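You operate a simulated robot arm through the tools that you are given. There is no shell and no other tool. Be economical: measure what you need, move in short steps, check, and stop when the job is done.

You are at the controls of a simulated robot arm. One attempt, no reset.

## Task
Even out the yellow and green carboys with the racking hose.
Fine: orange coupler on the yellow port, purple on the green; the lever under the ledge open for one run, then shut; leave the couplers in their ports.

It is judged by the outcome, as a careful person would: the job done as asked, and still so three seconds after it is handed in. It fails if anything else is knocked over, pushed out of place, dropped, spilled or broken.

## Robot
A 6-joint arm with a two-finger parallel gripper, fixed in place. Base frame: the origin is at the foot of the arm, x ahead of it, y to its left, z up. Readings come in cm, rad, newtons and seconds.
With the tool pointing down near the work surface it reaches from about 32 to 70 cm from the base axis. Its first joint turns from -2.897 to 2.897 rad. Payload 4.1 kg.
The tool frame sits at the grasp point between the pads (the TCP): z along the fingers, y along the line on which they close. The tips reach 2.3 cm beyond it. Largest opening 9.4 cm; finger width 3.8, thickness 1; the body of the gripper, 5.4 by 9.6 cm, starts 3.9 cm behind the TCP.
Orientation is that of the tool frame in the base frame, as [roll, pitch, yaw] about the fixed x, y, z axes, in that order (R = Rz(yaw) Ry(pitch) Rx(roll)). With the fingers straight down and closing along the base's y, the tool's x points along the base's -x, its y along +y and its z along -z.

## Interface
- The arm moves only by the tool step_arm. Its argument "plan" is a list that holds one entry, the list of rows, each a list of 7 numbers: the closure in counts, from 0 (fully open) to 255 (shut), then the shift along the tool's x, y, z in cm, then the turn, a rotation vector about the tool's x, y, z in rad. In form: [[[gripper, tx, ty, tz, wx, wy, wz], ...]]. A call has 1 to 8 rows; each row shifts and turns the commanded pose from where the row before left it, along the tool's axes as they then stand. Rows are played at 5 a second. More than 5 cm and 0.15 rad between two rows, or a gripper value outside its range, and nothing of the call is played. Where a pose cannot be reached the arm comes as near as it can. A force on the tool above 40 N (or 10 N above the force at the start of the call, whichever is more), or a blocked arm, ends the call early, and 0.2 s more pass. Each finger travels about 4.5 cm/s and halts on what it meets, pressing with about 35 N; the grip force reading is that of the motor and also rises with nothing between the fingers. The clock runs only during rows and for 0.2 s after the last one: add rows that do not move to give the fingers time. The reply holds the time, the measured pose of the TCP, the force on the tool along the base axes, the opening and the grip force, in the units named above and with some noise.
- Cameras (640 x 400 px; columns grow to the right, rows downward): "scene" is fixed at [4.96, -65.02, 163.2]; the picture's right is [0.95, -0.32, 0.00], its down [-0.16, -0.47, -0.87] and it looks along [0.28, 0.83, -0.49] (base axes); focal length 355 px, centre (320, 200). "wrist" rides on the gripper at [8.6, 1.6, -7.4] in the tool frame; the picture's right is [-0.18, 0.98, 0.00], its down [-0.58, -0.11, -0.81] and it looks along [-0.79, -0.15, 0.59] (tool axes); focal length 243 px, centre (320, 200). There is no depth. A picture from a camera that has moved, and an enlarged one, comes with that camera's place and axes in the base frame and with its lens.
- grab_frame(camera): a new picture of that camera. The clock stands still meanwhile.
- raise_lower(by): slides the trunk up (or, below 0, down) by that many cm; the arm rides with it, the base frame stays. It gives what a move gives, with no picture.
- inspect(camera, box): a new picture of the part [left, top, right, bottom] of that camera's present view, enlarged. The clock stands still meanwhile.
- close_job(): hands the job in; it is judged then, once.

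Work in short steps. Places have to be worked out from the pictures, the camera data and where the tool is seen: move nearer, look again, correct. Check each grasp and each placing, and mend what went wrong. You have 120 turns and 76 pictures in all, those below and enlarged ones among them. Open the gripper and draw the arm clear of the work before you hand the job in, unless the task says otherwise; then end with one line.

The tools are called after "Request:" as name(argument=value, ...) on one line, values as JSON. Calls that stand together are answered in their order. step_arm: Moves the arm, as the interface text tells. Its arguments: {"type":"object","properties":{"plan":{"type":"array","items":{"type":"array","items":{"type":"array","items":{"type":"number"}}}}},"required":["plan"]} The other tools are called the same way: raise_lower (by) slides the trunk up or down; grab_frame (camera) takes a picture; inspect (camera, box) takes an enlarged picture of a part of a camera's view; close_job () hands the job in.

At the start:

```text
time: 0.0
ee_pos: [25.06, 34.83, 121.21]
orientation: [3.141, 0.0, 3.14]
force: [-0.6, 0.1, -0.4]
grip_width: 9.4
finger_force: 0.2
trunk travel left (down, up): [-52.5, 6.5]
```

scene: 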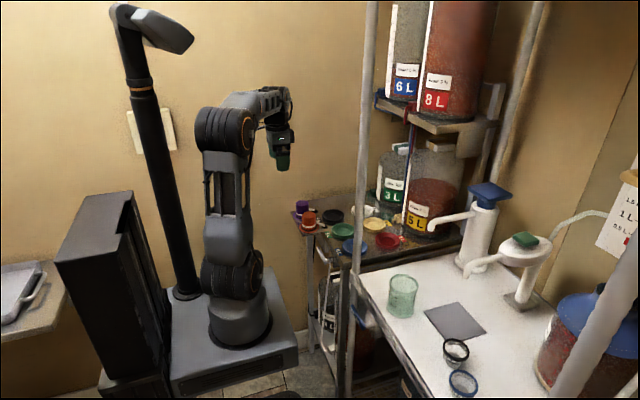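
wrist: 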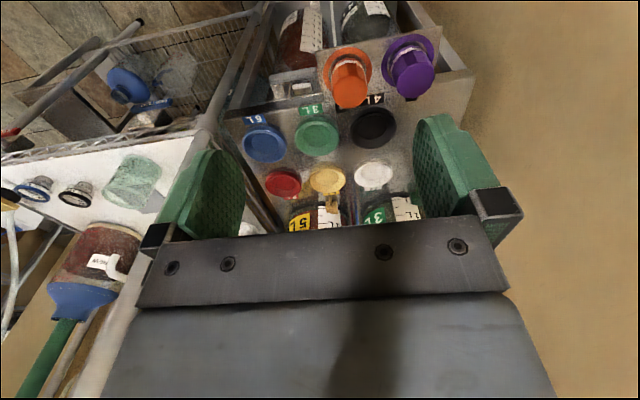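

The ports sit on a ledge of the rack, with orange and purple couplers parked near. I'll enlarge the ledge area in both views.

Request:
inspect(camera="scene", box=[270, 130, 510, 280])

Request:
inspect(camera="wrist", box=[220, 0, 500, 240])

Request:
inspect(camera="scene", box=[290, 240, 410, 400])

```text
2.67 times, centred on (390, 205) of scene
camera zoom: at [4.96, -65.02, 163.2], right [0.95, -0.32, 0.0], down [-0.16, -0.47, -0.87], along [0.28, 0.83, -0.49], focal length 946 px, centre (133, 187)
```

zoom: 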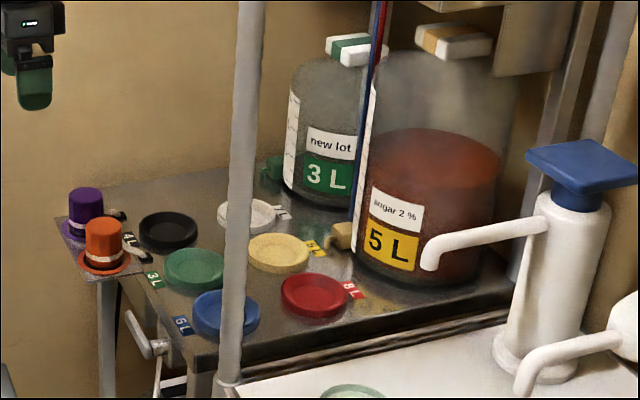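

```text
1.67 times, centred on (360, 120) of wrist
camera zoom: at [16.42, 36.56, 128.7], right [0.18, 0.98, 0.0], down [0.58, -0.11, 0.81], along [0.79, -0.15, -0.59], focal length 404 px, centre (253, 333)
```

zoom: 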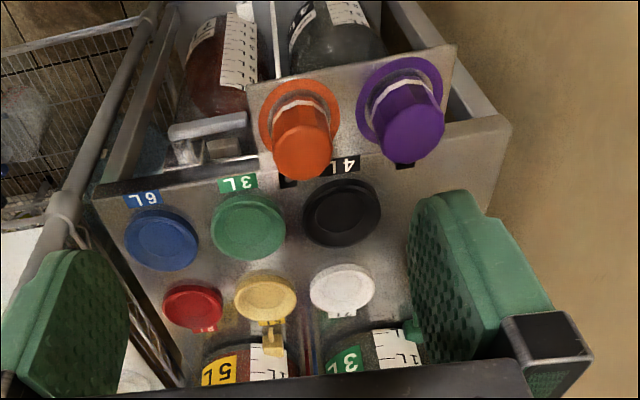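

```text
2.50 times, centred on (350, 320) of scene
camera zoom: at [4.96, -65.02, 163.2], right [0.95, -0.32, 0.0], down [-0.16, -0.47, -0.87], along [0.28, 0.83, -0.49], focal length 887 px, centre (245, -100)
```

zoom: 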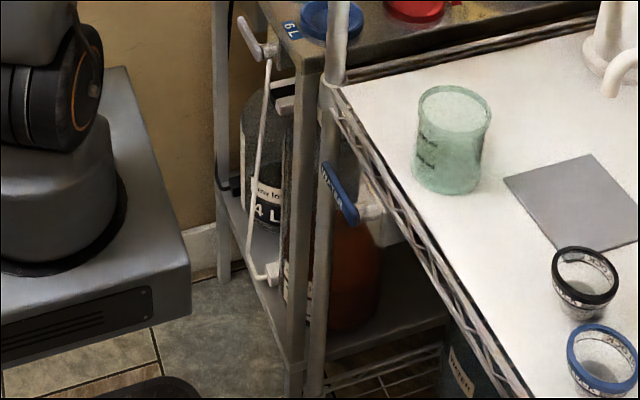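

The ports lie near z≈92 on a grid at x≈45.6/58 and y≈20/30.5/41. The couplers are at about (34.7,37.1) orange and (35.2,46.2) purple, with the lever near (37,27,87). I'll lower the arm to view the ledge and lever from closer.

Request:
step_arm(plan=[[[0, 1, 0, 4, 0, 0, 0], [0, 1, 0, 4, 0, 0, 0], [0, 1, -2, 4, 0, 0, 0], [0, 0, -2, 4, 0, 0, 0], [0, 0, 0, 0, 0, 0, 0]]])

Request:
grab_frame(camera="wrist")

```text
time: 1.2
ee_pos: [22.2, 30.97, 105.11]
orientation: [-3.141, 0.0, -3.14]
force: [0.0, 0.3, 0.1]
grip_width: 9.39
finger_force: 0.1
trunk travel left (down, up): [-52.5, 6.5]
```

```text
70 pictures are left
camera wrist: at [13.48, 32.61, 112.55], right [0.18, 0.98, 0.0], down [0.58, -0.11, 0.81], along [0.79, -0.15, -0.59], focal length 243 px, centre (320, 200)
```

wrist: 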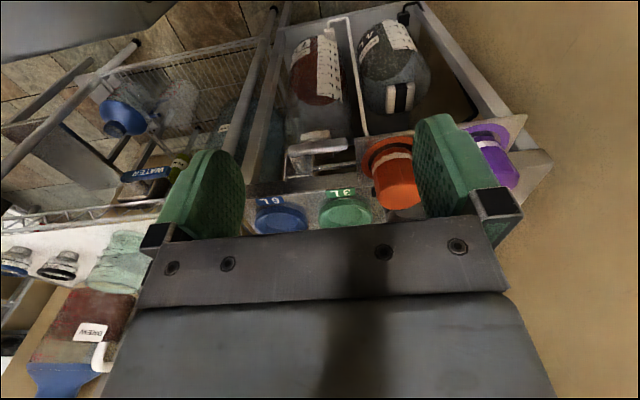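

Request:
inspect(camera="wrist", box=[230, 80, 430, 240])

```text
2.50 times, centred on (330, 160) of wrist
camera zoom: at [13.48, 32.61, 112.55], right [0.18, 0.98, 0.0], down [0.58, -0.11, 0.81], along [0.79, -0.15, -0.59], focal length 606 px, centre (295, 300)
```

zoom: 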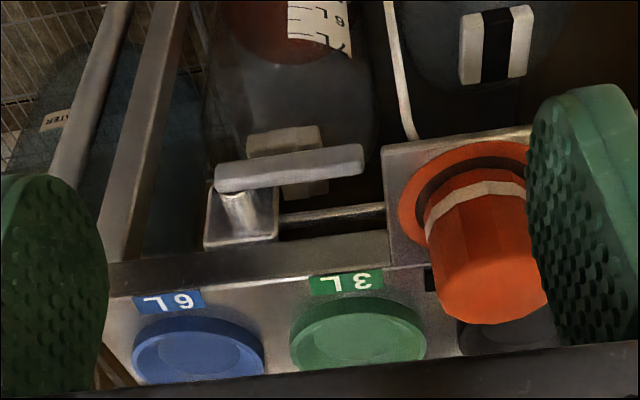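

The lever's handle lies horizontally, with its pivot on the 6L side. I'll drop lower in front of the ledge to read the lever geometry and any marks.

Request:
step_arm(plan=[[[0, 0, 0, 4, 0, 0, 0], [0, 0, 0, 4, 0, 0, 0], [0, 0, 0, 3, 0, 0, 0], [0, 0, 0, 0, 0, 0, 0]]])

Request:
inspect(camera="wrist", box=[220, 60, 480, 240])

```text
time: 2.2
ee_pos: [22.12, 31.09, 94.25]
orientation: [-3.141, -0.001, 3.141]
force: [-0.1, -1.0, -0.7]
grip_width: 9.42
finger_force: 0.1
trunk travel left (down, up): [-52.5, 6.5]
```

```text
2.22 times, centred on (350, 150) of wrist
camera zoom: at [13.42, 32.56, 101.71], right [0.18, 0.98, 0.0], down [0.58, -0.11, 0.81], along [0.79, -0.15, -0.59], focal length 539 px, centre (253, 311)
```

zoom: 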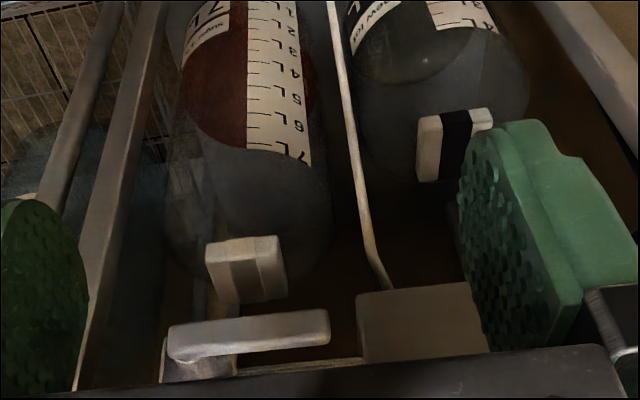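

The handle runs from the pivot at about (35.8,24.5,86.7) to the tip at about (36.6,32,86), turning about the x axis. I'll zoom tightly on the lever and on the ports from the scene camera.

Request:
inspect(camera="scene", box=[300, 235, 380, 285])

Request:
inspect(camera="scene", box=[285, 190, 415, 270])

Request:
inspect(camera="scene", box=[365, 0, 515, 240])

```text
8.00 times, centred on (340, 260) of scene
camera zoom: at [4.96, -65.02, 163.2], right [0.95, -0.32, 0.0], down [-0.16, -0.47, -0.87], along [0.28, 0.83, -0.49], focal length 2839 px, centre (160, -280)
```

zoom: 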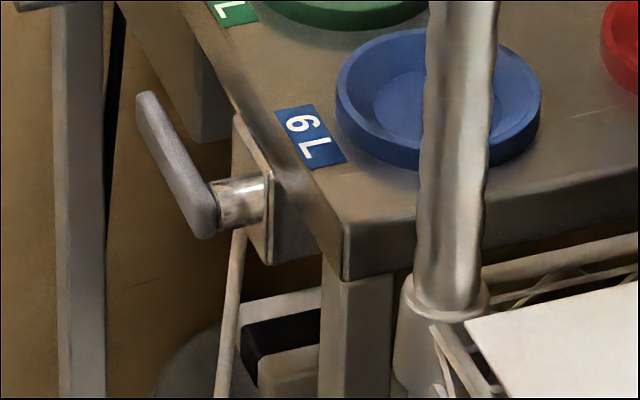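

```text
4.92 times, centred on (350, 230) of scene
camera zoom: at [4.96, -65.02, 163.2], right [0.95, -0.32, 0.0], down [-0.16, -0.47, -0.87], along [0.28, 0.83, -0.49], focal length 1747 px, centre (172, 52)
```

zoom: 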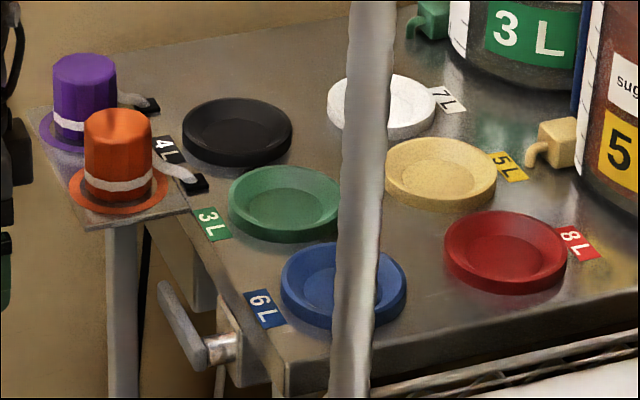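

```text
1.67 times, centred on (440, 120) of scene
camera zoom: at [4.96, -65.02, 163.2], right [0.95, -0.32, 0.0], down [-0.16, -0.47, -0.87], along [0.28, 0.83, -0.49], focal length 592 px, centre (120, 333)
```

zoom: 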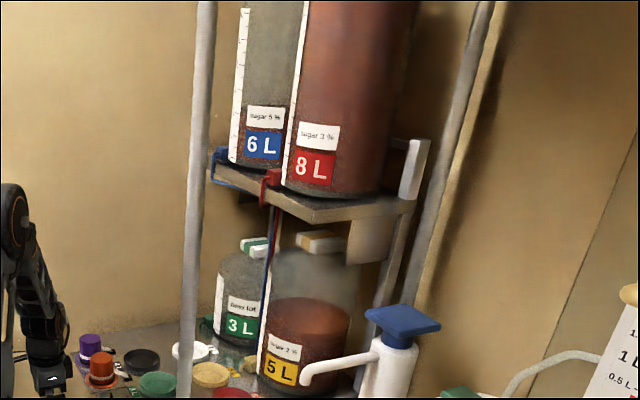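

No open/shut marks are visible. Each coupler has a small tapered grey part running toward a black pad, so I'll rise and look at them from above.

Request:
step_arm(plan=[[[0, 0, 2, -5, 0, 0, 0], [0, 0, 3, -5, 0, 0, 0], [0, 0, 3, -4, 0, 0, 0], [0, -2, 2, -4, 0, 0, 0], [0, 0, 0, 0, 0, 0, 0]]])

Request:
inspect(camera="wrist", box=[240, 40, 440, 220])

```text
refused: row 1 steps farther than a row can; nothing moved
```

```text
2.22 times, centred on (340, 130) of wrist
camera zoom: at [13.42, 32.56, 101.71], right [0.18, 0.98, 0.0], down [0.58, -0.11, 0.81], along [0.79, -0.15, -0.59], focal length 539 px, centre (276, 356)
```

zoom: 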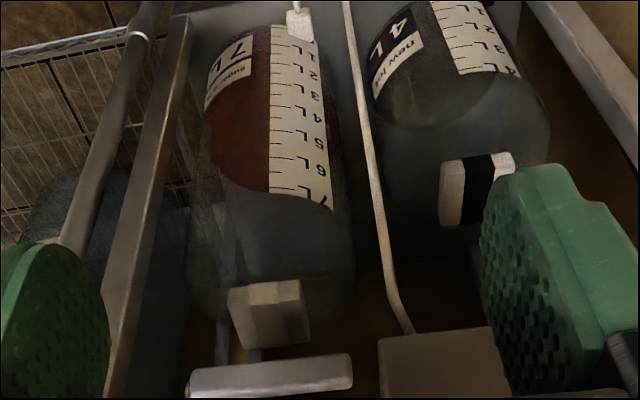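

The row was too long (combined over 5 cm), so nothing moved. I'll repeat it with smaller rows.

Request:
step_arm(plan=[[[0, 0, 0, -4.5, 0, 0, 0], [0, 0, 0, -4.5, 0, 0, 0], [0, 0, 2, -4, 0, 0, 0], [0, -1, 3, -3, 0, 0, 0], [0, -1, 3, -2, 0, 0, 0], [0, -2, 2, 0, 0, 0, 0], [0, 0, 0, 0, 0, 0, 0]]])

Request:
grab_frame(camera="wrist")

```text
time: 3.8
ee_pos: [26.23, 41.02, 112.27]
orientation: [-3.141, 0.001, -3.14]
force: [-1.0, 0.6, -0.5]
grip_width: 9.41
finger_force: 0.1
trunk travel left (down, up): [-52.5, 6.5]
```

```text
63 pictures are left
camera wrist: at [17.56, 42.72, 119.65], right [0.18, 0.98, 0.0], down [0.58, -0.11, 0.81], along [0.79, -0.15, -0.59], focal length 243 px, centre (320, 200)
```

wrist: 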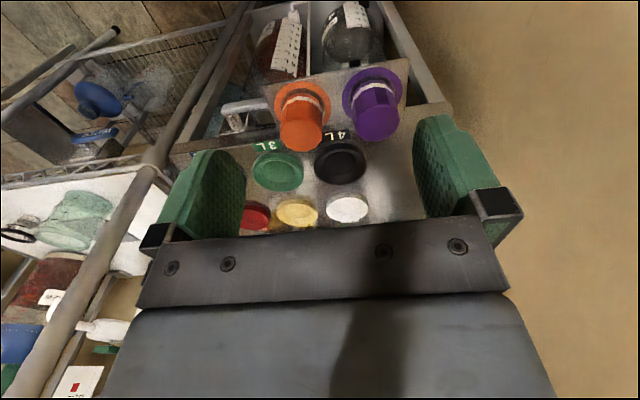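

Request:
inspect(camera="wrist", box=[240, 50, 420, 230])

```text
2.22 times, centred on (330, 140) of wrist
camera zoom: at [17.56, 42.72, 119.65], right [0.18, 0.98, 0.0], down [0.58, -0.11, 0.81], along [0.79, -0.15, -0.59], focal length 539 px, centre (298, 333)
```

zoom: 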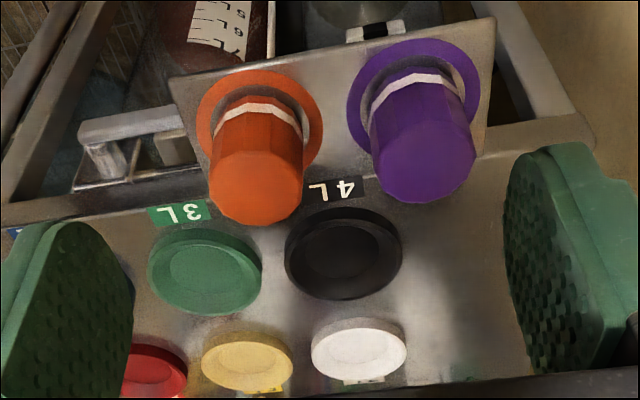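

The couplers look like top hats about 4.5 cm across, with tops at z≈98.5, at orange ≈(34.2,37.4) and purple ≈(34.5,45.8). I'll move above orange with the gripper partly closed so it fits between the two, then check alignment.

Request:
step_arm(plan=[[[60, -3, -1.7, 1, 0, 0, 0], [60, -3, -1, 2, 0, 0, 0], [60, -2, -1, 3, 0, 0, 0], [60, 0, 0, 0, 0, 0, 0]]])

Request:
grab_frame(camera="wrist")

Request:
inspect(camera="scene", box=[245, 130, 405, 240])

```text
time: 4.8
ee_pos: [34.11, 37.25, 106.17]
orientation: [-3.141, 0.0, -3.14]
force: [-0.1, 0.4, 0.1]
grip_width: 7.18
finger_force: 0.0
trunk travel left (down, up): [-52.5, 6.5]
```

```text
61 pictures are left
camera wrist: at [25.46, 39.0, 113.69], right [0.18, 0.98, 0.0], down [0.58, -0.11, 0.81], along [0.79, -0.15, -0.59], focal length 243 px, centre (320, 200)
```

wrist: 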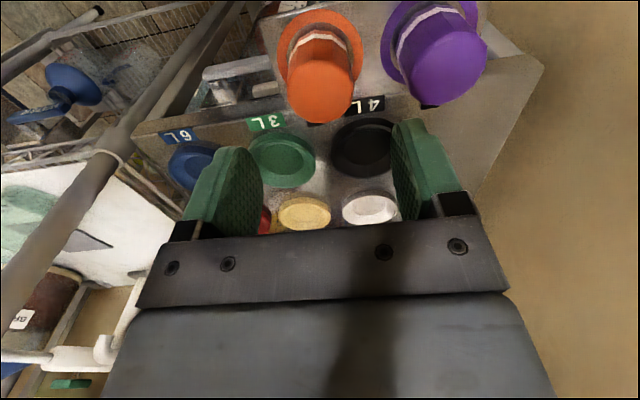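

```text
3.64 times, centred on (325, 185) of scene
camera zoom: at [4.96, -65.02, 163.2], right [0.95, -0.32, 0.0], down [-0.16, -0.47, -0.87], along [0.28, 0.83, -0.49], focal length 1290 px, centre (302, 254)
```

zoom: 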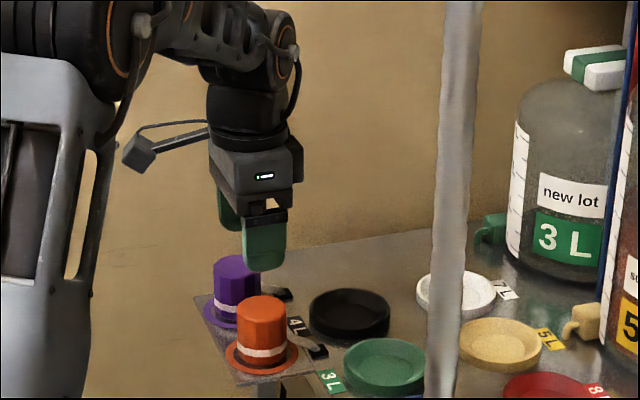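

The pictures place orange at (34.0,37.4), right under the tool. I'll descend to TCP z≈96.6 and close on it.

Request:
step_arm(plan=[[[60, 0.1, 0.1, 3.5, 0, 0, 0], [60, 0, 0, 3.5, 0, 0, 0], [60, 0, 0, 2.6, 0, 0, 0], [60, 0, 0, 0, 0, 0, 0]]])

Request:
grab_frame(camera="wrist")

Request:
inspect(camera="scene", box=[265, 160, 365, 240])

```text
time: 5.8
ee_pos: [34.15, 37.48, 96.64]
orientation: [-3.141, 0.0, -3.139]
force: [0.0, 0.5, 0.3]
grip_width: 7.18
finger_force: 0.0
trunk travel left (down, up): [-52.5, 6.5]
```

```text
59 pictures are left
camera wrist: at [25.42, 39.06, 104.13], right [0.18, 0.98, 0.0], down [0.58, -0.11, 0.81], along [0.79, -0.15, -0.59], focal length 243 px, centre (320, 200)
```

wrist: 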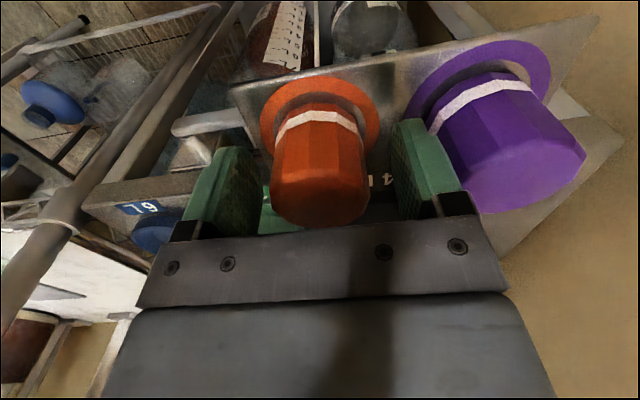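

```text
5.00 times, centred on (315, 200) of scene
camera zoom: at [4.96, -65.02, 163.2], right [0.95, -0.32, 0.0], down [-0.16, -0.47, -0.87], along [0.28, 0.83, -0.49], focal length 1774 px, centre (345, 200)
```

zoom: 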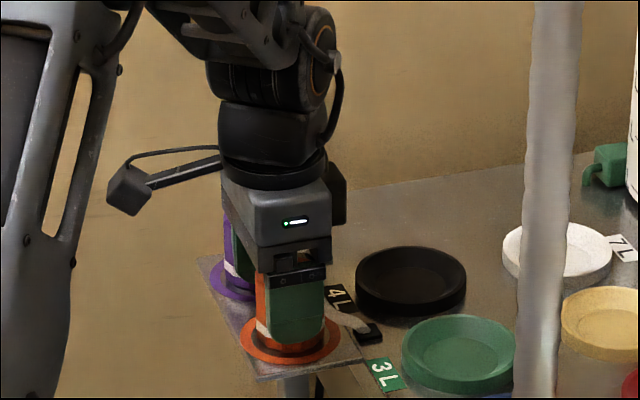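

The fingers straddle the orange coupler with clearance on both sides. Closing now.

Request:
step_arm(plan=[[[255, 0, 0, 0, 0, 0, 0], [255, 0, 0, 0, 0, 0, 0], [255, 0, 0, 0, 0, 0, 0]]])

Request:
step_arm(plan=[[[255, 0, 0, -0.7, 0, 0, 0], [255, 0, 0, -0.8, 0, 0, 0], [255, 0, 0, 0, 0, 0, 0]]])

Request:
grab_frame(camera="wrist")

Request:
inspect(camera="scene", box=[265, 160, 365, 240])

```text
time: 6.6
ee_pos: [34.02, 37.46, 96.69]
orientation: [-3.141, -0.001, -3.141]
force: [0.0, -0.2, -0.3]
grip_width: 4.92
finger_force: 35.4
trunk travel left (down, up): [-52.5, 6.5]
```

```text
time: 7.4
ee_pos: [34.14, 37.27, 98.07]
orientation: [-3.141, -0.001, -3.141]
force: [-0.8, 0.1, -0.5]
grip_width: 4.92
finger_force: 35.2
trunk travel left (down, up): [-52.5, 6.5]
```

```text
57 pictures are left
camera wrist: at [25.35, 38.96, 105.62], right [0.18, 0.98, 0.0], down [0.58, -0.11, 0.81], along [0.79, -0.15, -0.59], focal length 243 px, centre (320, 200)
```

wrist: 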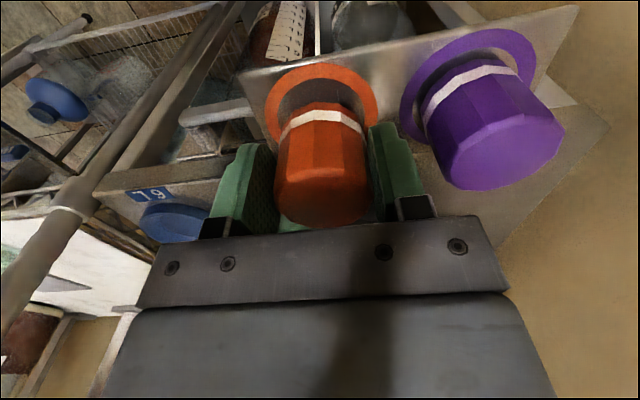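

```text
5.00 times, centred on (315, 200) of scene
camera zoom: at [4.96, -65.02, 163.2], right [0.95, -0.32, 0.0], down [-0.16, -0.47, -0.87], along [0.28, 0.83, -0.49], focal length 1774 px, centre (345, 200)
```

zoom: 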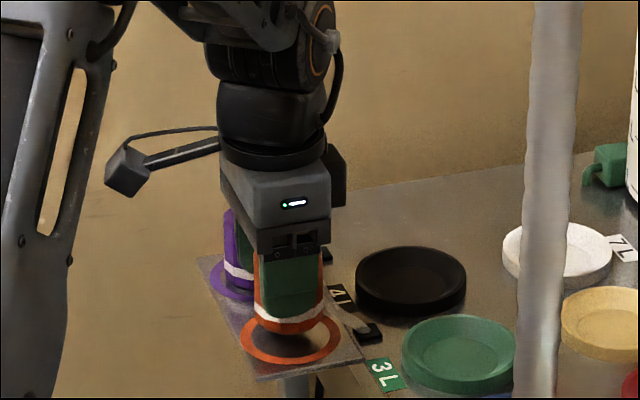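

Grip holds (4.9 cm, 35 N) and the coupler is rising out of its parking ring, which stays behind. I'll lift further and move toward a point short of the yellow port.

Request:
step_arm(plan=[[[255, 0, 0, -3, 0, 0, 0], [255, 0, 0, -3, 0, 0, 0], [255, 0, 0, -3, 0, 0, 0], [255, -3, -2, 0, 0, 0, 0], [255, -4, -2, 0, 0, 0, 0], [255, -4, -2, 0, 0, 0, 0], [255, 0, 0, 0, 0, 0, 0]]])

Request:
grab_frame(camera="wrist")

Request:
grab_frame(camera="scene")

```text
time: 9.0
ee_pos: [44.85, 31.3, 107.19]
orientation: [-3.141, 0.0, -3.14]
force: [-0.4, -0.3, -1.8]
grip_width: 4.92
finger_force: 34.9
trunk travel left (down, up): [-52.5, 6.5]
```

```text
55 pictures are left
camera wrist: at [36.2, 32.93, 114.63], right [0.18, 0.98, 0.0], down [0.58, -0.11, 0.81], along [0.79, -0.15, -0.59], focal length 243 px, centre (320, 200)
```

wrist: 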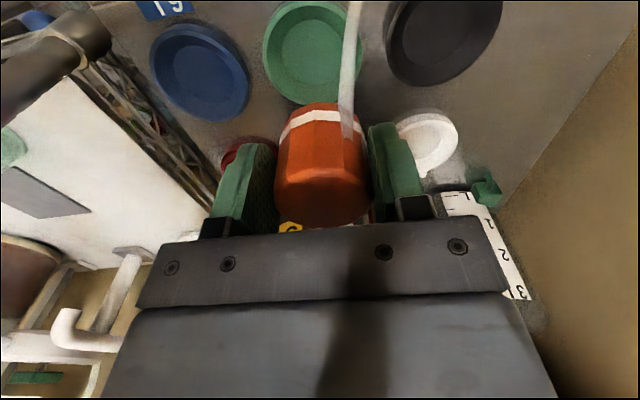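

```text
54 pictures are left
```

scene: 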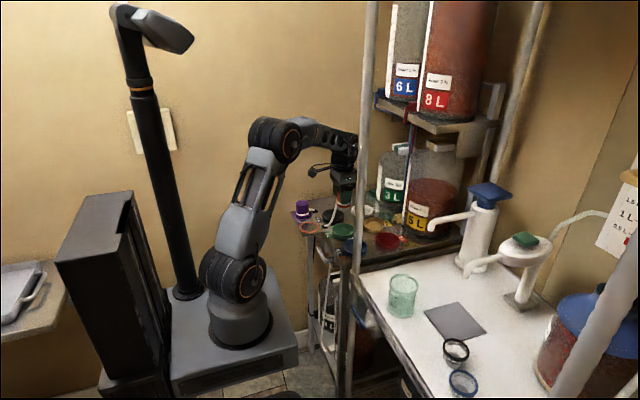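

The hose trails from the coupler back to its park. Green port re-measures at about (45,30.6). I'll continue to just short of the yellow port at the same height and look.

Request:
step_arm(plan=[[[255, -3, -0.3, 0, 0, 0, 0], [255, -3, -0.3, 0, 0, 0, 0], [255, -3, -0.3, 0, 0, 0, 0], [255, 0, 0, 0, 0, 0, 0]]])

Request:
grab_frame(camera="wrist")

Request:
inspect(camera="scene", box=[310, 100, 470, 260])

```text
time: 10.0
ee_pos: [53.92, 30.52, 107.08]
orientation: [-3.141, 0.0, -3.14]
force: [0.7, 0.4, -0.9]
grip_width: 4.9
finger_force: 34.8
trunk travel left (down, up): [-52.5, 6.5]
```

```text
53 pictures are left
camera wrist: at [45.28, 32.17, 114.64], right [0.18, 0.98, 0.0], down [0.58, -0.11, 0.81], along [0.79, -0.15, -0.59], focal length 243 px, centre (320, 200)
```

wrist: 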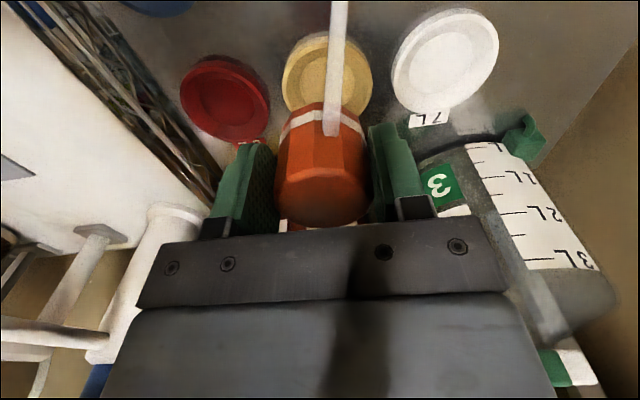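

```text
2.50 times, centred on (390, 180) of scene
camera zoom: at [4.96, -65.02, 163.2], right [0.95, -0.32, 0.0], down [-0.16, -0.47, -0.87], along [0.28, 0.83, -0.49], focal length 887 px, centre (145, 250)
```

zoom: 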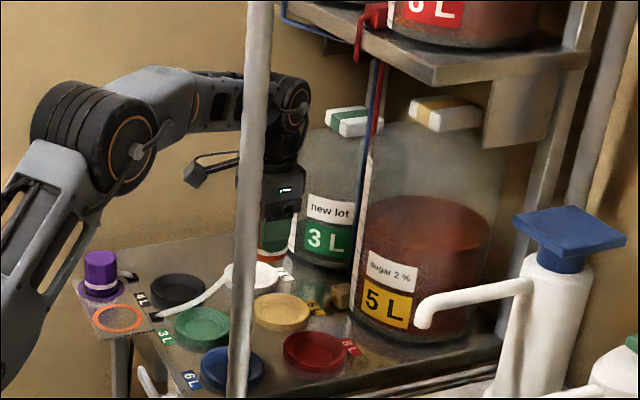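

Close-range views place the yellow port at about (56.2,30.8) and green at about (44.6,30.8). The scene camera reads x about 1 cm too far. I'll move over yellow and lower to a hover to verify.

Request:
step_arm(plan=[[[255, -1.2, 0.1, 1.5, 0, 0, 0], [255, -1.1, 0.1, 2.5, 0, 0, 0], [255, 0, 0, 3, 0, 0, 0], [255, 0, 0, 0, 0, 0, 0]]])

Request:
inspect(camera="wrist", box=[220, 20, 460, 240])

Request:
inspect(camera="scene", box=[340, 150, 460, 250])

```text
time: 11.0
ee_pos: [56.15, 30.69, 100.17]
orientation: [3.141, 0.0, -3.142]
force: [0.2, -0.7, -0.8]
grip_width: 4.91
finger_force: 35.2
trunk travel left (down, up): [-52.5, 6.5]
```

```text
1.82 times, centred on (340, 130) of wrist
camera zoom: at [47.54, 32.39, 107.61], right [0.18, 0.98, 0.0], down [0.58, -0.11, 0.81], along [0.79, -0.15, -0.59], focal length 441 px, centre (284, 327)
```

zoom: 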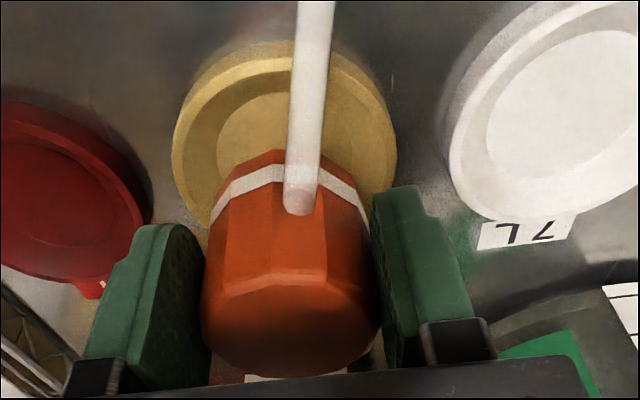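

```text
4.00 times, centred on (400, 200) of scene
camera zoom: at [4.96, -65.02, 163.2], right [0.95, -0.32, 0.0], down [-0.16, -0.47, -0.87], along [0.28, 0.83, -0.49], focal length 1420 px, centre (0, 200)
```

zoom: 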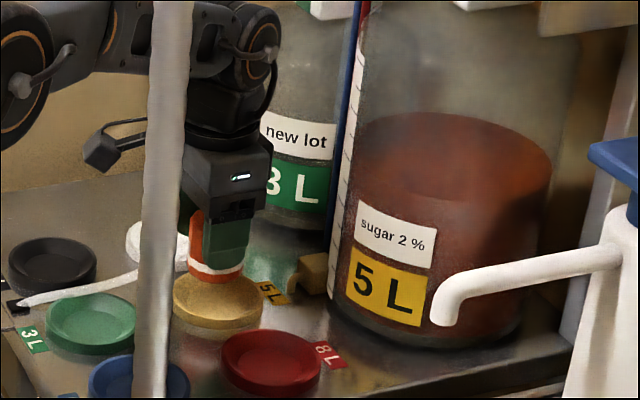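

Using near and far rim edges of all three front ports, the yellow center works out at (57.1,30.6), with green about (45.4,30.6). I'll shift forward 0.9, lower partway, and check again.

Request:
step_arm(plan=[[[255, -0.9, 0, 0, 0, 0, 0], [255, 0, 0, 1.2, 0, 0, 0], [255, 0, 0, 0.9, 0, 0, 0], [255, 0, 0, 0, 0, 0, 0]]])

Request:
inspect(camera="wrist", box=[220, 20, 460, 240])

Request:
inspect(camera="scene", box=[365, 190, 435, 240])

```text
time: 12.0
ee_pos: [57.12, 30.62, 98.01]
orientation: [3.14, 0.0, -3.14]
force: [-0.7, 0.9, -0.9]
grip_width: 4.93
finger_force: 35.6
trunk travel left (down, up): [-52.5, 6.5]
```

```text
1.82 times, centred on (340, 130) of wrist
camera zoom: at [48.52, 32.25, 105.47], right [0.18, 0.98, 0.0], down [0.58, -0.11, 0.81], along [0.79, -0.15, -0.59], focal length 441 px, centre (284, 327)
```

zoom: 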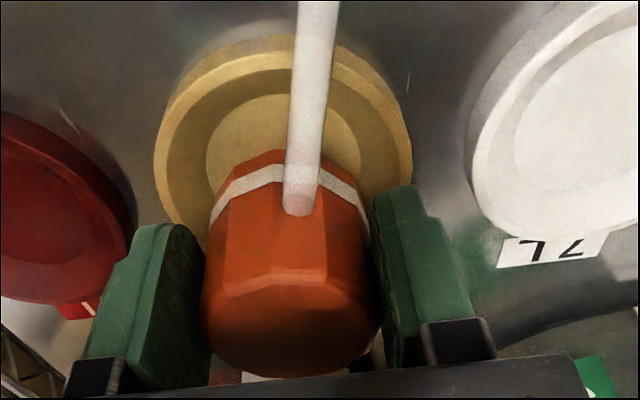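

```text
8.00 times, centred on (400, 215) of scene
camera zoom: at [4.96, -65.02, 163.2], right [0.95, -0.32, 0.0], down [-0.16, -0.47, -0.87], along [0.28, 0.83, -0.49], focal length 2839 px, centre (-320, 80)
```

zoom: 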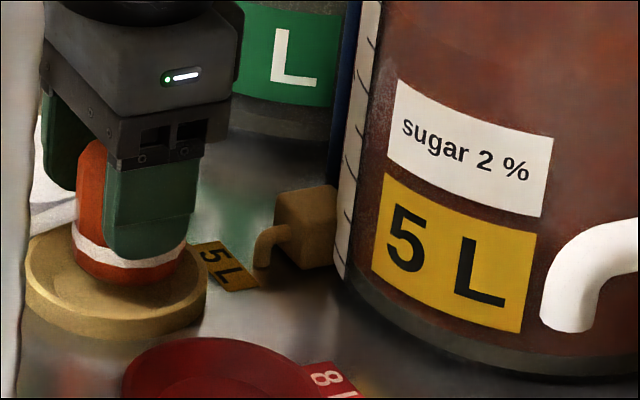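

Both views agree that the coupler sits about 0.6 cm forward of the TCP, so it is slightly too far +x over the dish. I'll shift back 0.6 and recheck.

Request:
step_arm(plan=[[[255, 0.6, 0, 0, 0, 0, 0], [255, 0, 0, 0.6, 0, 0, 0], [255, 0, 0, 0, 0, 0, 0]]])

Request:
inspect(camera="wrist", box=[220, 20, 460, 240])

Request:
inspect(camera="scene", box=[365, 190, 435, 240])

```text
time: 12.8
ee_pos: [56.63, 30.66, 97.38]
orientation: [-3.14, -0.001, 3.141]
force: [0.4, 0.4, -1.3]
grip_width: 4.9
finger_force: 35.1
trunk travel left (down, up): [-52.5, 6.5]
```

```text
1.82 times, centred on (340, 130) of wrist
camera zoom: at [47.94, 32.32, 104.87], right [0.18, 0.98, 0.0], down [0.58, -0.11, 0.81], along [0.79, -0.15, -0.59], focal length 441 px, centre (284, 327)
```

zoom: 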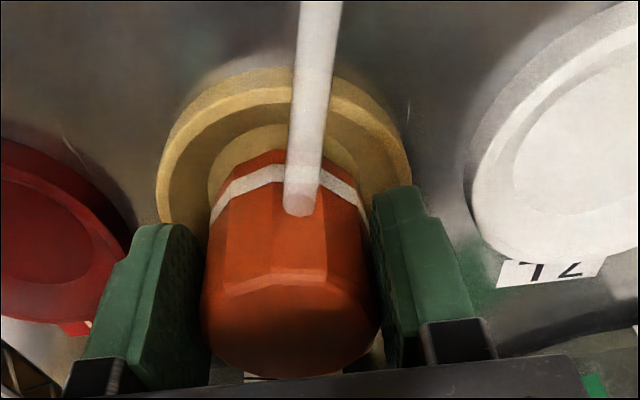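

```text
8.00 times, centred on (400, 215) of scene
camera zoom: at [4.96, -65.02, 163.2], right [0.95, -0.32, 0.0], down [-0.16, -0.47, -0.87], along [0.28, 0.83, -0.49], focal length 2839 px, centre (-320, 80)
```

zoom: 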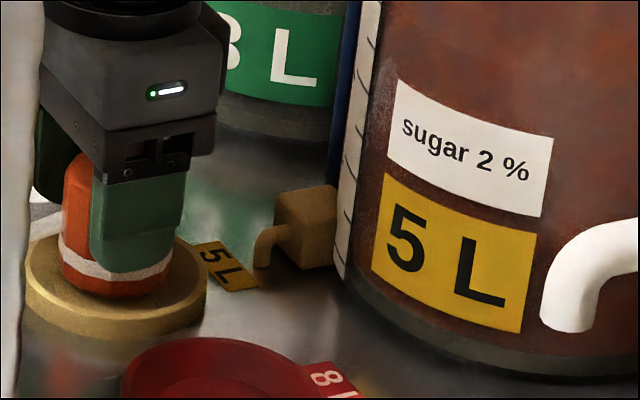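

The coupler is now centred over the dish (column 117 vs 116). I'll lower in small steps until contact.

Request:
step_arm(plan=[[[255, 0, 0, 0.4, 0, 0, 0], [255, 0, 0, 0.3, 0, 0, 0], [255, 0, 0, 0.3, 0, 0, 0], [255, 0, 0, 0, 0, 0, 0]]])

Request:
inspect(camera="wrist", box=[220, 20, 460, 240])

Request:
inspect(camera="scene", box=[365, 190, 435, 240])

```text
time: 13.8
ee_pos: [56.55, 30.79, 96.77]
orientation: [3.139, 0.008, 3.14]
force: [2.8, 2.0, 18.7]
grip_width: 4.92
finger_force: 35.2
trunk travel left (down, up): [-52.5, 6.5]
```

```text
1.82 times, centred on (340, 130) of wrist
camera zoom: at [47.84, 32.29, 104.2], right [0.18, 0.98, 0.0], down [0.58, -0.11, 0.81], along [0.8, -0.15, -0.59], focal length 441 px, centre (284, 327)
```

zoom: 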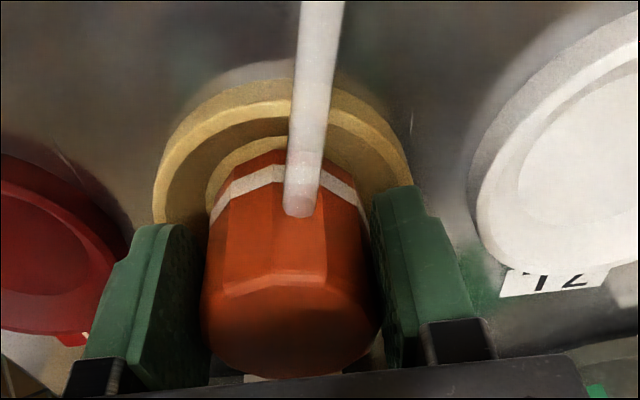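

```text
8.00 times, centred on (400, 215) of scene
camera zoom: at [4.96, -65.02, 163.2], right [0.95, -0.32, 0.0], down [-0.16, -0.47, -0.87], along [0.28, 0.83, -0.49], focal length 2839 px, centre (-320, 80)
```

zoom: 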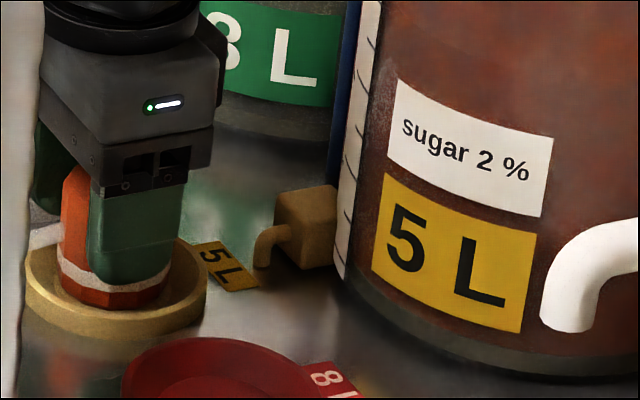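

Contact at 18.7 N with the coupler looking nearly centred. There is a slightly larger gap on the near side, so I'll nudge back 0.25 while lightly pressing to see if it settles deeper.

Request:
step_arm(plan=[[[255, 0.15, 0, 0, 0, 0, 0], [255, 0.15, 0, 0, 0, 0, 0], [255, 0, 0, 0.1, 0, 0, 0], [255, 0, 0, 0, 0, 0, 0]]])

Request:
inspect(camera="wrist", box=[220, 20, 460, 240])

```text
time: 14.8
ee_pos: [56.27, 30.53, 96.42]
orientation: [3.139, 0.003, -3.14]
force: [7.9, 1.2, 23.8]
grip_width: 4.9
finger_force: 35.5
trunk travel left (down, up): [-52.5, 6.5]
```

```text
1.82 times, centred on (340, 130) of wrist
camera zoom: at [47.55, 32.2, 103.95], right [0.18, 0.98, 0.0], down [0.58, -0.11, 0.81], along [0.79, -0.15, -0.59], focal length 441 px, centre (284, 327)
```

zoom: 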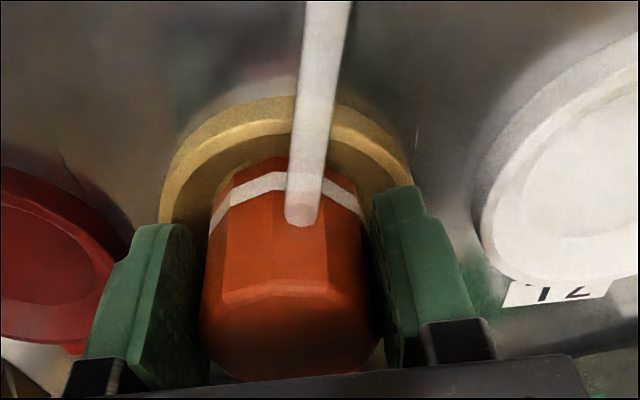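

It dropped into the recess (TCP z 96.42) and now pushes against the near wall at 8 N. I'll ease forward 0.12 and press slightly to seat it.

Request:
step_arm(plan=[[[255, -0.12, 0, 0, 0, 0, 0], [255, 0, 0, 0.15, 0, 0, 0], [255, 0, 0, 0.1, 0, 0, 0], [255, 0, 0, 0, 0, 0, 0]]])

Request:
inspect(camera="scene", box=[365, 190, 435, 240])

```text
time: 15.8
ee_pos: [56.24, 30.54, 96.33]
orientation: [3.14, 0.004, -3.141]
force: [-1.4, -0.8, 28.4]
grip_width: 4.92
finger_force: 35.0
trunk travel left (down, up): [-52.5, 6.5]
```

```text
8.00 times, centred on (400, 215) of scene
camera zoom: at [4.96, -65.02, 163.2], right [0.95, -0.32, 0.0], down [-0.16, -0.47, -0.87], along [0.28, 0.83, -0.49], focal length 2839 px, centre (-320, 80)
```

zoom: 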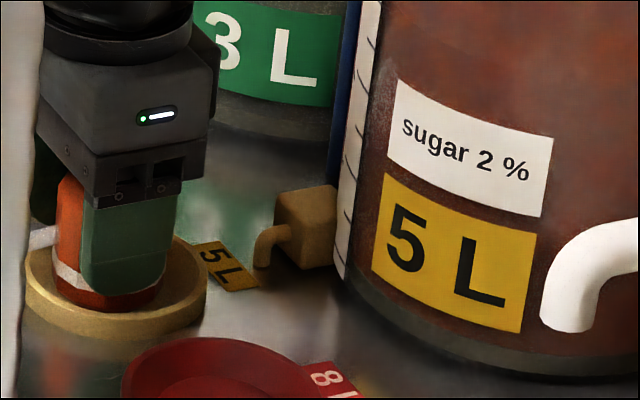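

It is seated with 28 N vertical and almost no side force. I'll relax the push, open to about 7 cm and check that it stands upright.

Request:
step_arm(plan=[[[255, 0, 0, -0.2, 0, 0, 0], [255, 0, 0, 0, 0, 0, 0], [60, 0, 0, 0, 0, 0, 0], [60, 0, 0, 0, 0, 0, 0], [60, 0, 0, 0, 0, 0, 0]]])

Request:
inspect(camera="wrist", box=[220, 20, 460, 240])

Request:
inspect(camera="scene", box=[365, 190, 435, 240])

```text
time: 17.0
ee_pos: [56.35, 30.55, 96.29]
orientation: [3.142, -0.001, -3.141]
force: [0.4, 0.2, -0.5]
grip_width: 7.18
finger_force: 0.0
trunk travel left (down, up): [-52.5, 6.5]
```

```text
1.82 times, centred on (340, 130) of wrist
camera zoom: at [47.72, 32.24, 103.75], right [0.18, 0.98, 0.0], down [0.58, -0.11, 0.81], along [0.79, -0.15, -0.59], focal length 441 px, centre (284, 327)
```

zoom: 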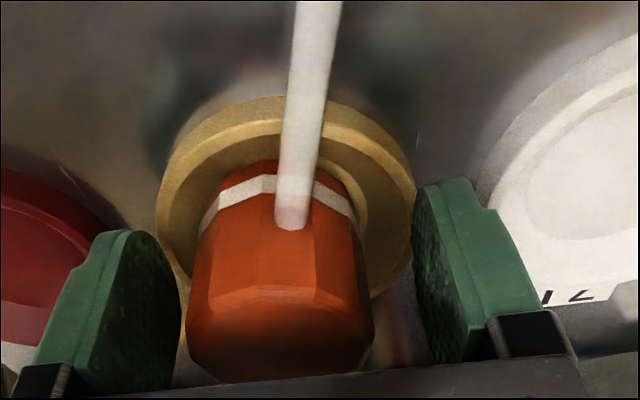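

```text
8.00 times, centred on (400, 215) of scene
camera zoom: at [4.96, -65.02, 163.2], right [0.95, -0.32, 0.0], down [-0.16, -0.47, -0.87], along [0.28, 0.83, -0.49], focal length 2839 px, centre (-320, 80)
```

zoom: 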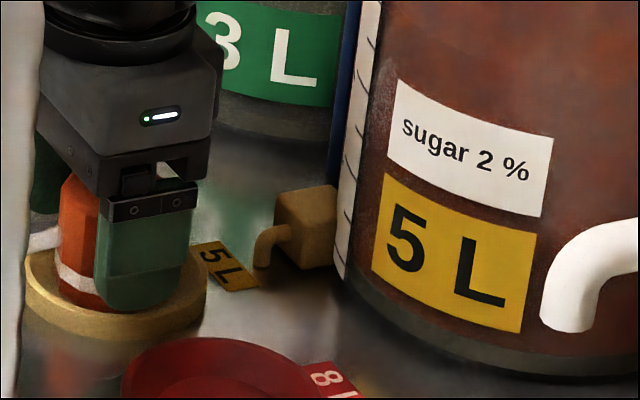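

The coupler stays upright in the dish after release. I'll rise straight up and inspect it from above.

Request:
step_arm(plan=[[[60, 0, 0, -2, 0, 0, 0], [60, 0, 0, -4, 0, 0, 0], [60, 0, 0, -4, 0, 0, 0], [60, 4, 0, 0, 0, 0, 0], [60, 0, 0, 0, 0, 0, 0]]])

Request:
grab_frame(camera="wrist")

Request:
inspect(camera="scene", box=[280, 170, 440, 270])

```text
time: 18.2
ee_pos: [52.56, 30.5, 106.36]
orientation: [-3.141, 0.0, 3.141]
force: [-0.1, 0.3, 0.5]
grip_width: 7.17
finger_force: 0.0
trunk travel left (down, up): [-52.5, 6.5]
```

```text
39 pictures are left
camera wrist: at [43.76, 32.18, 113.83], right [0.18, 0.98, 0.0], down [0.58, -0.11, 0.81], along [0.79, -0.15, -0.59], focal length 243 px, centre (320, 200)
```

wrist: 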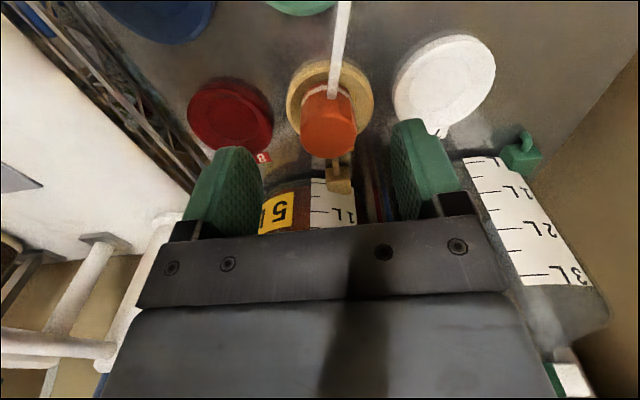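

```text
4.00 times, centred on (360, 220) of scene
camera zoom: at [4.96, -65.02, 163.2], right [0.95, -0.32, 0.0], down [-0.16, -0.47, -0.87], along [0.28, 0.83, -0.49], focal length 1420 px, centre (160, 120)
```

zoom: 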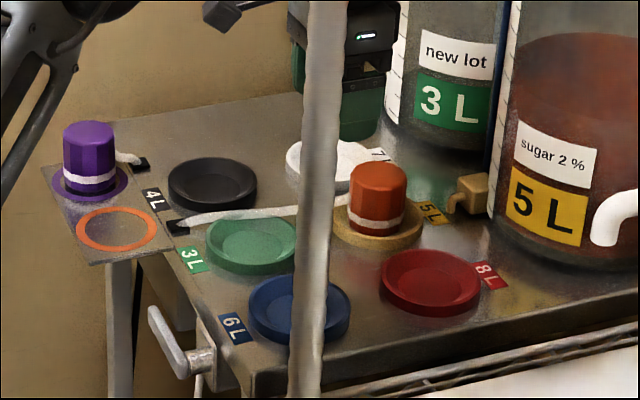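

Orange is seated upright in yellow, with its hose running back to a grommet near (40,36). Purple measures at about (34.65,46.0), so I'll go above it now.

Request:
step_arm(plan=[[[60, 3.4, 3, 0, 0, 0, 0], [60, 3.6, 3, 0, 0, 0, 0], [60, 3.6, 3, 0, 0, 0, 0], [60, 3.6, 3, 0, 0, 0, 0], [60, 3.7, 3.4, 0, 0, 0, 0], [60, 0, 0, 0, 0, 0, 0]]])

Request:
inspect(camera="wrist", box=[200, 0, 460, 240])

```text
refused: row 5 steps farther than a row can; nothing moved
```

```text
1.67 times, centred on (330, 120) of wrist
camera zoom: at [43.76, 32.18, 113.83], right [0.18, 0.98, 0.0], down [0.58, -0.11, 0.81], along [0.79, -0.15, -0.59], focal length 404 px, centre (303, 333)
```

zoom: 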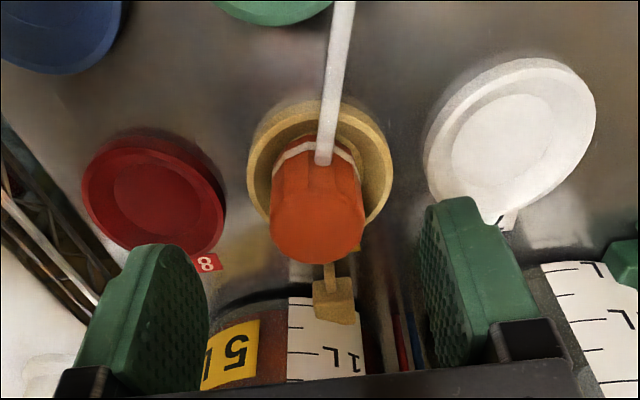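

The zoom shows orange upright within the dish. The last row was too long, so I'll split the move.

Request:
step_arm(plan=[[[60, 3, 2.6, 0, 0, 0, 0], [60, 3, 2.6, 0, 0, 0, 0], [60, 3, 2.6, 0, 0, 0, 0], [60, 3, 2.6, 0, 0, 0, 0], [60, 3, 2.6, 0, 0, 0, 0], [60, 2.9, 2.4, 0, 0, 0, 0], [60, 0, 0, 0, 0, 0, 0]]])

Request:
inspect(camera="wrist", box=[200, 0, 460, 240])

```text
time: 19.8
ee_pos: [34.53, 46.04, 106.15]
orientation: [-3.141, -0.001, -3.141]
force: [-0.9, 0.4, -1.2]
grip_width: 7.19
finger_force: 0.0
trunk travel left (down, up): [-52.5, 6.5]
```

```text
1.67 times, centred on (330, 120) of wrist
camera zoom: at [25.89, 47.67, 113.63], right [0.18, 0.98, 0.0], down [0.58, -0.11, 0.81], along [0.79, -0.15, -0.59], focal length 404 px, centre (303, 333)
```

zoom: 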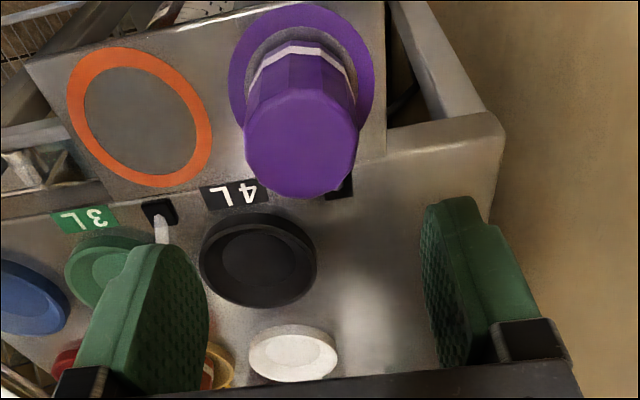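

Purple is centred in y and x≈34.75. I'll nudge +0.2 in x, descend to z≈96.6, and grip.

Request:
step_arm(plan=[[[60, -0.2, 0, 3.5, 0, 0, 0], [60, 0, 0, 3.5, 0, 0, 0], [60, 0, 0, 2.5, 0, 0, 0], [60, 0, 0, 0, 0, 0, 0]]])

Request:
inspect(camera="wrist", box=[200, 20, 440, 240])

Request:
step_arm(plan=[[[255, 0, 0, 0, 0, 0, 0], [255, 0, 0, 0, 0, 0, 0], [255, 0, 0, 0, 0, 0, 0]]])

```text
time: 20.8
ee_pos: [34.61, 46.14, 96.55]
orientation: [3.14, 0.001, 3.141]
force: [-0.3, -0.4, 0.4]
grip_width: 7.19
finger_force: 0.1
trunk travel left (down, up): [-52.5, 6.5]
```

```text
1.82 times, centred on (320, 130) of wrist
camera zoom: at [26.04, 47.83, 104.06], right [0.18, 0.98, 0.0], down [0.58, -0.11, 0.81], along [0.79, -0.15, -0.59], focal length 441 px, centre (320, 327)
```

zoom: 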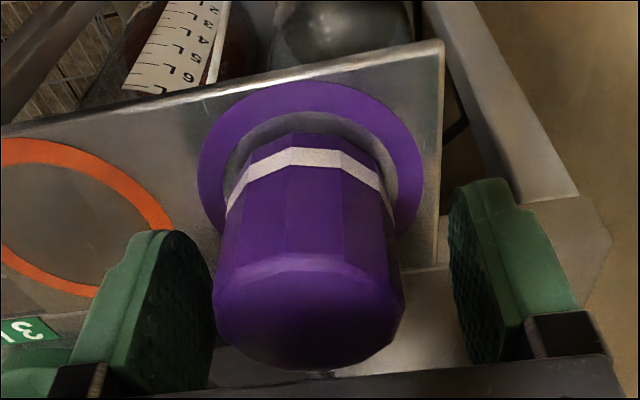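

```text
time: 21.6
ee_pos: [34.68, 46.06, 96.54]
orientation: [-3.141, 0.001, 3.141]
force: [-0.3, 1.2, -0.2]
grip_width: 4.89
finger_force: 35.2
trunk travel left (down, up): [-52.5, 6.5]
```

Purple is held (4.9 cm, 35 N). I'll lift 10 cm and start turning the gripper 90° so the fingers will close along x at the green port, clear of both hoses.

Request:
step_arm(plan=[[[255, 0, 0, -1.5, 0, 0, 0], [255, 0, 0, -3, 0, 0, 0], [255, 0, 0, -3, 0, 0, 0], [255, 0, 0, -2.5, 0, 0, 0], [255, 0, 0, 0, 0, 0, 0]]])

Request:
step_arm(plan=[[[255, 0, 0, 0, 0, 0, -0.1428], [255, 0, 0, 0, 0, 0, -0.1428], [255, 0, 0, 0, 0, 0, -0.1428], [255, 0, 0, 0, 0, 0, -0.1428], [255, 0, 0, 0, 0, 0, -0.1428], [255, 0, 0, 0, 0, 0, -0.1428], [255, 0, 0, 0, 0, 0, 0]]])

Request:
grab_frame(camera="scene")

```text
time: 22.8
ee_pos: [34.57, 46.1, 106.66]
orientation: [-3.141, 0.0, -3.141]
force: [-0.8, -0.3, -1.8]
grip_width: 4.88
finger_force: 35.0
trunk travel left (down, up): [-52.5, 6.5]
```

```text
time: 24.4
ee_pos: [34.65, 46.15, 106.73]
orientation: [-3.141, 0.001, -2.283]
force: [0.2, -0.5, -1.7]
grip_width: 4.92
finger_force: 34.8
trunk travel left (down, up): [-52.5, 6.5]
```

```text
34 pictures are left
```

scene: 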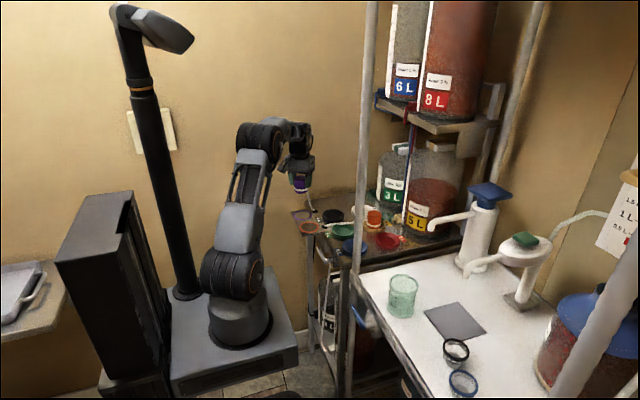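

Rotation is working. I'll finish the 90° turn, then travel toward a point over the green port (tool x is then base −y, tool y is base −x).

Request:
step_arm(plan=[[[255, 0, 0, 0, 0, 0, -0.1428], [255, 0, 0, 0, 0, 0, -0.1428], [255, 0, 0, 0, 0, 0, -0.1428], [255, 0, 0, 0, 0, 0, -0.1428], [255, 0, 0, 0, 0, 0, -0.1428], [255, 0, 0, 0, 0, 0, 0]]])

Request:
step_arm(plan=[[[255, 3, -2.5, 0, 0, 0, 0], [255, 3, -2.5, 0, 0, 0, 0], [255, 3, -2.5, 0, 0, 0, 0], [255, 2.5, -2, 0, 0, 0, 0], [255, 2, -1.2, 0, 0, 0, 0], [255, 0, 0, 0, 0, 0, 0]]])

Request:
grab_frame(camera="wrist")

Request:
inspect(camera="scene", box=[285, 150, 425, 270])

```text
time: 25.8
ee_pos: [34.63, 46.23, 106.74]
orientation: [-3.141, 0.001, -1.567]
force: [0.1, -0.9, -2.0]
grip_width: 4.95
finger_force: 35.2
trunk travel left (down, up): [-52.5, 6.5]
```

```text
time: 27.2
ee_pos: [45.51, 32.43, 106.91]
orientation: [-3.141, 0.0, -1.572]
force: [0.0, -0.2, -0.9]
grip_width: 4.95
finger_force: 34.6
trunk travel left (down, up): [-52.5, 6.5]
```

```text
33 pictures are left
camera wrist: at [43.86, 23.9, 114.33], right [-0.98, 0.18, 0.0], down [0.11, 0.58, 0.81], along [0.15, 0.79, -0.59], focal length 243 px, centre (320, 200)
```

wrist: 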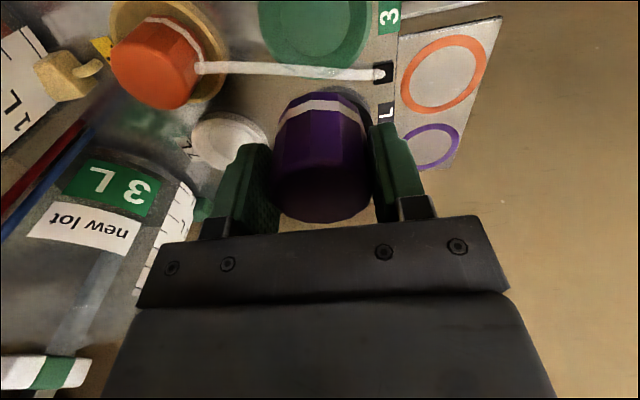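

```text
3.33 times, centred on (355, 210) of scene
camera zoom: at [4.96, -65.02, 163.2], right [0.95, -0.32, 0.0], down [-0.16, -0.47, -0.87], along [0.28, 0.83, -0.49], focal length 1183 px, centre (203, 167)
```

zoom: 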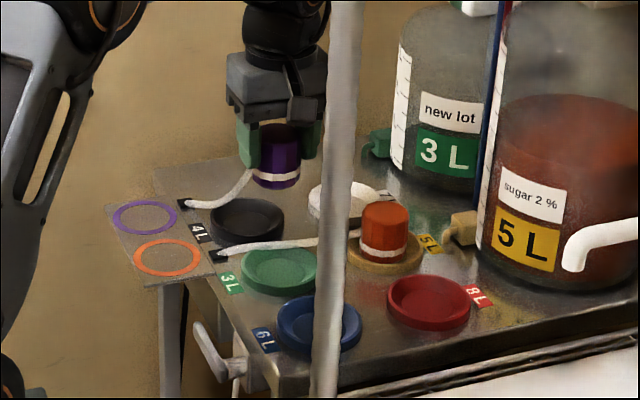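

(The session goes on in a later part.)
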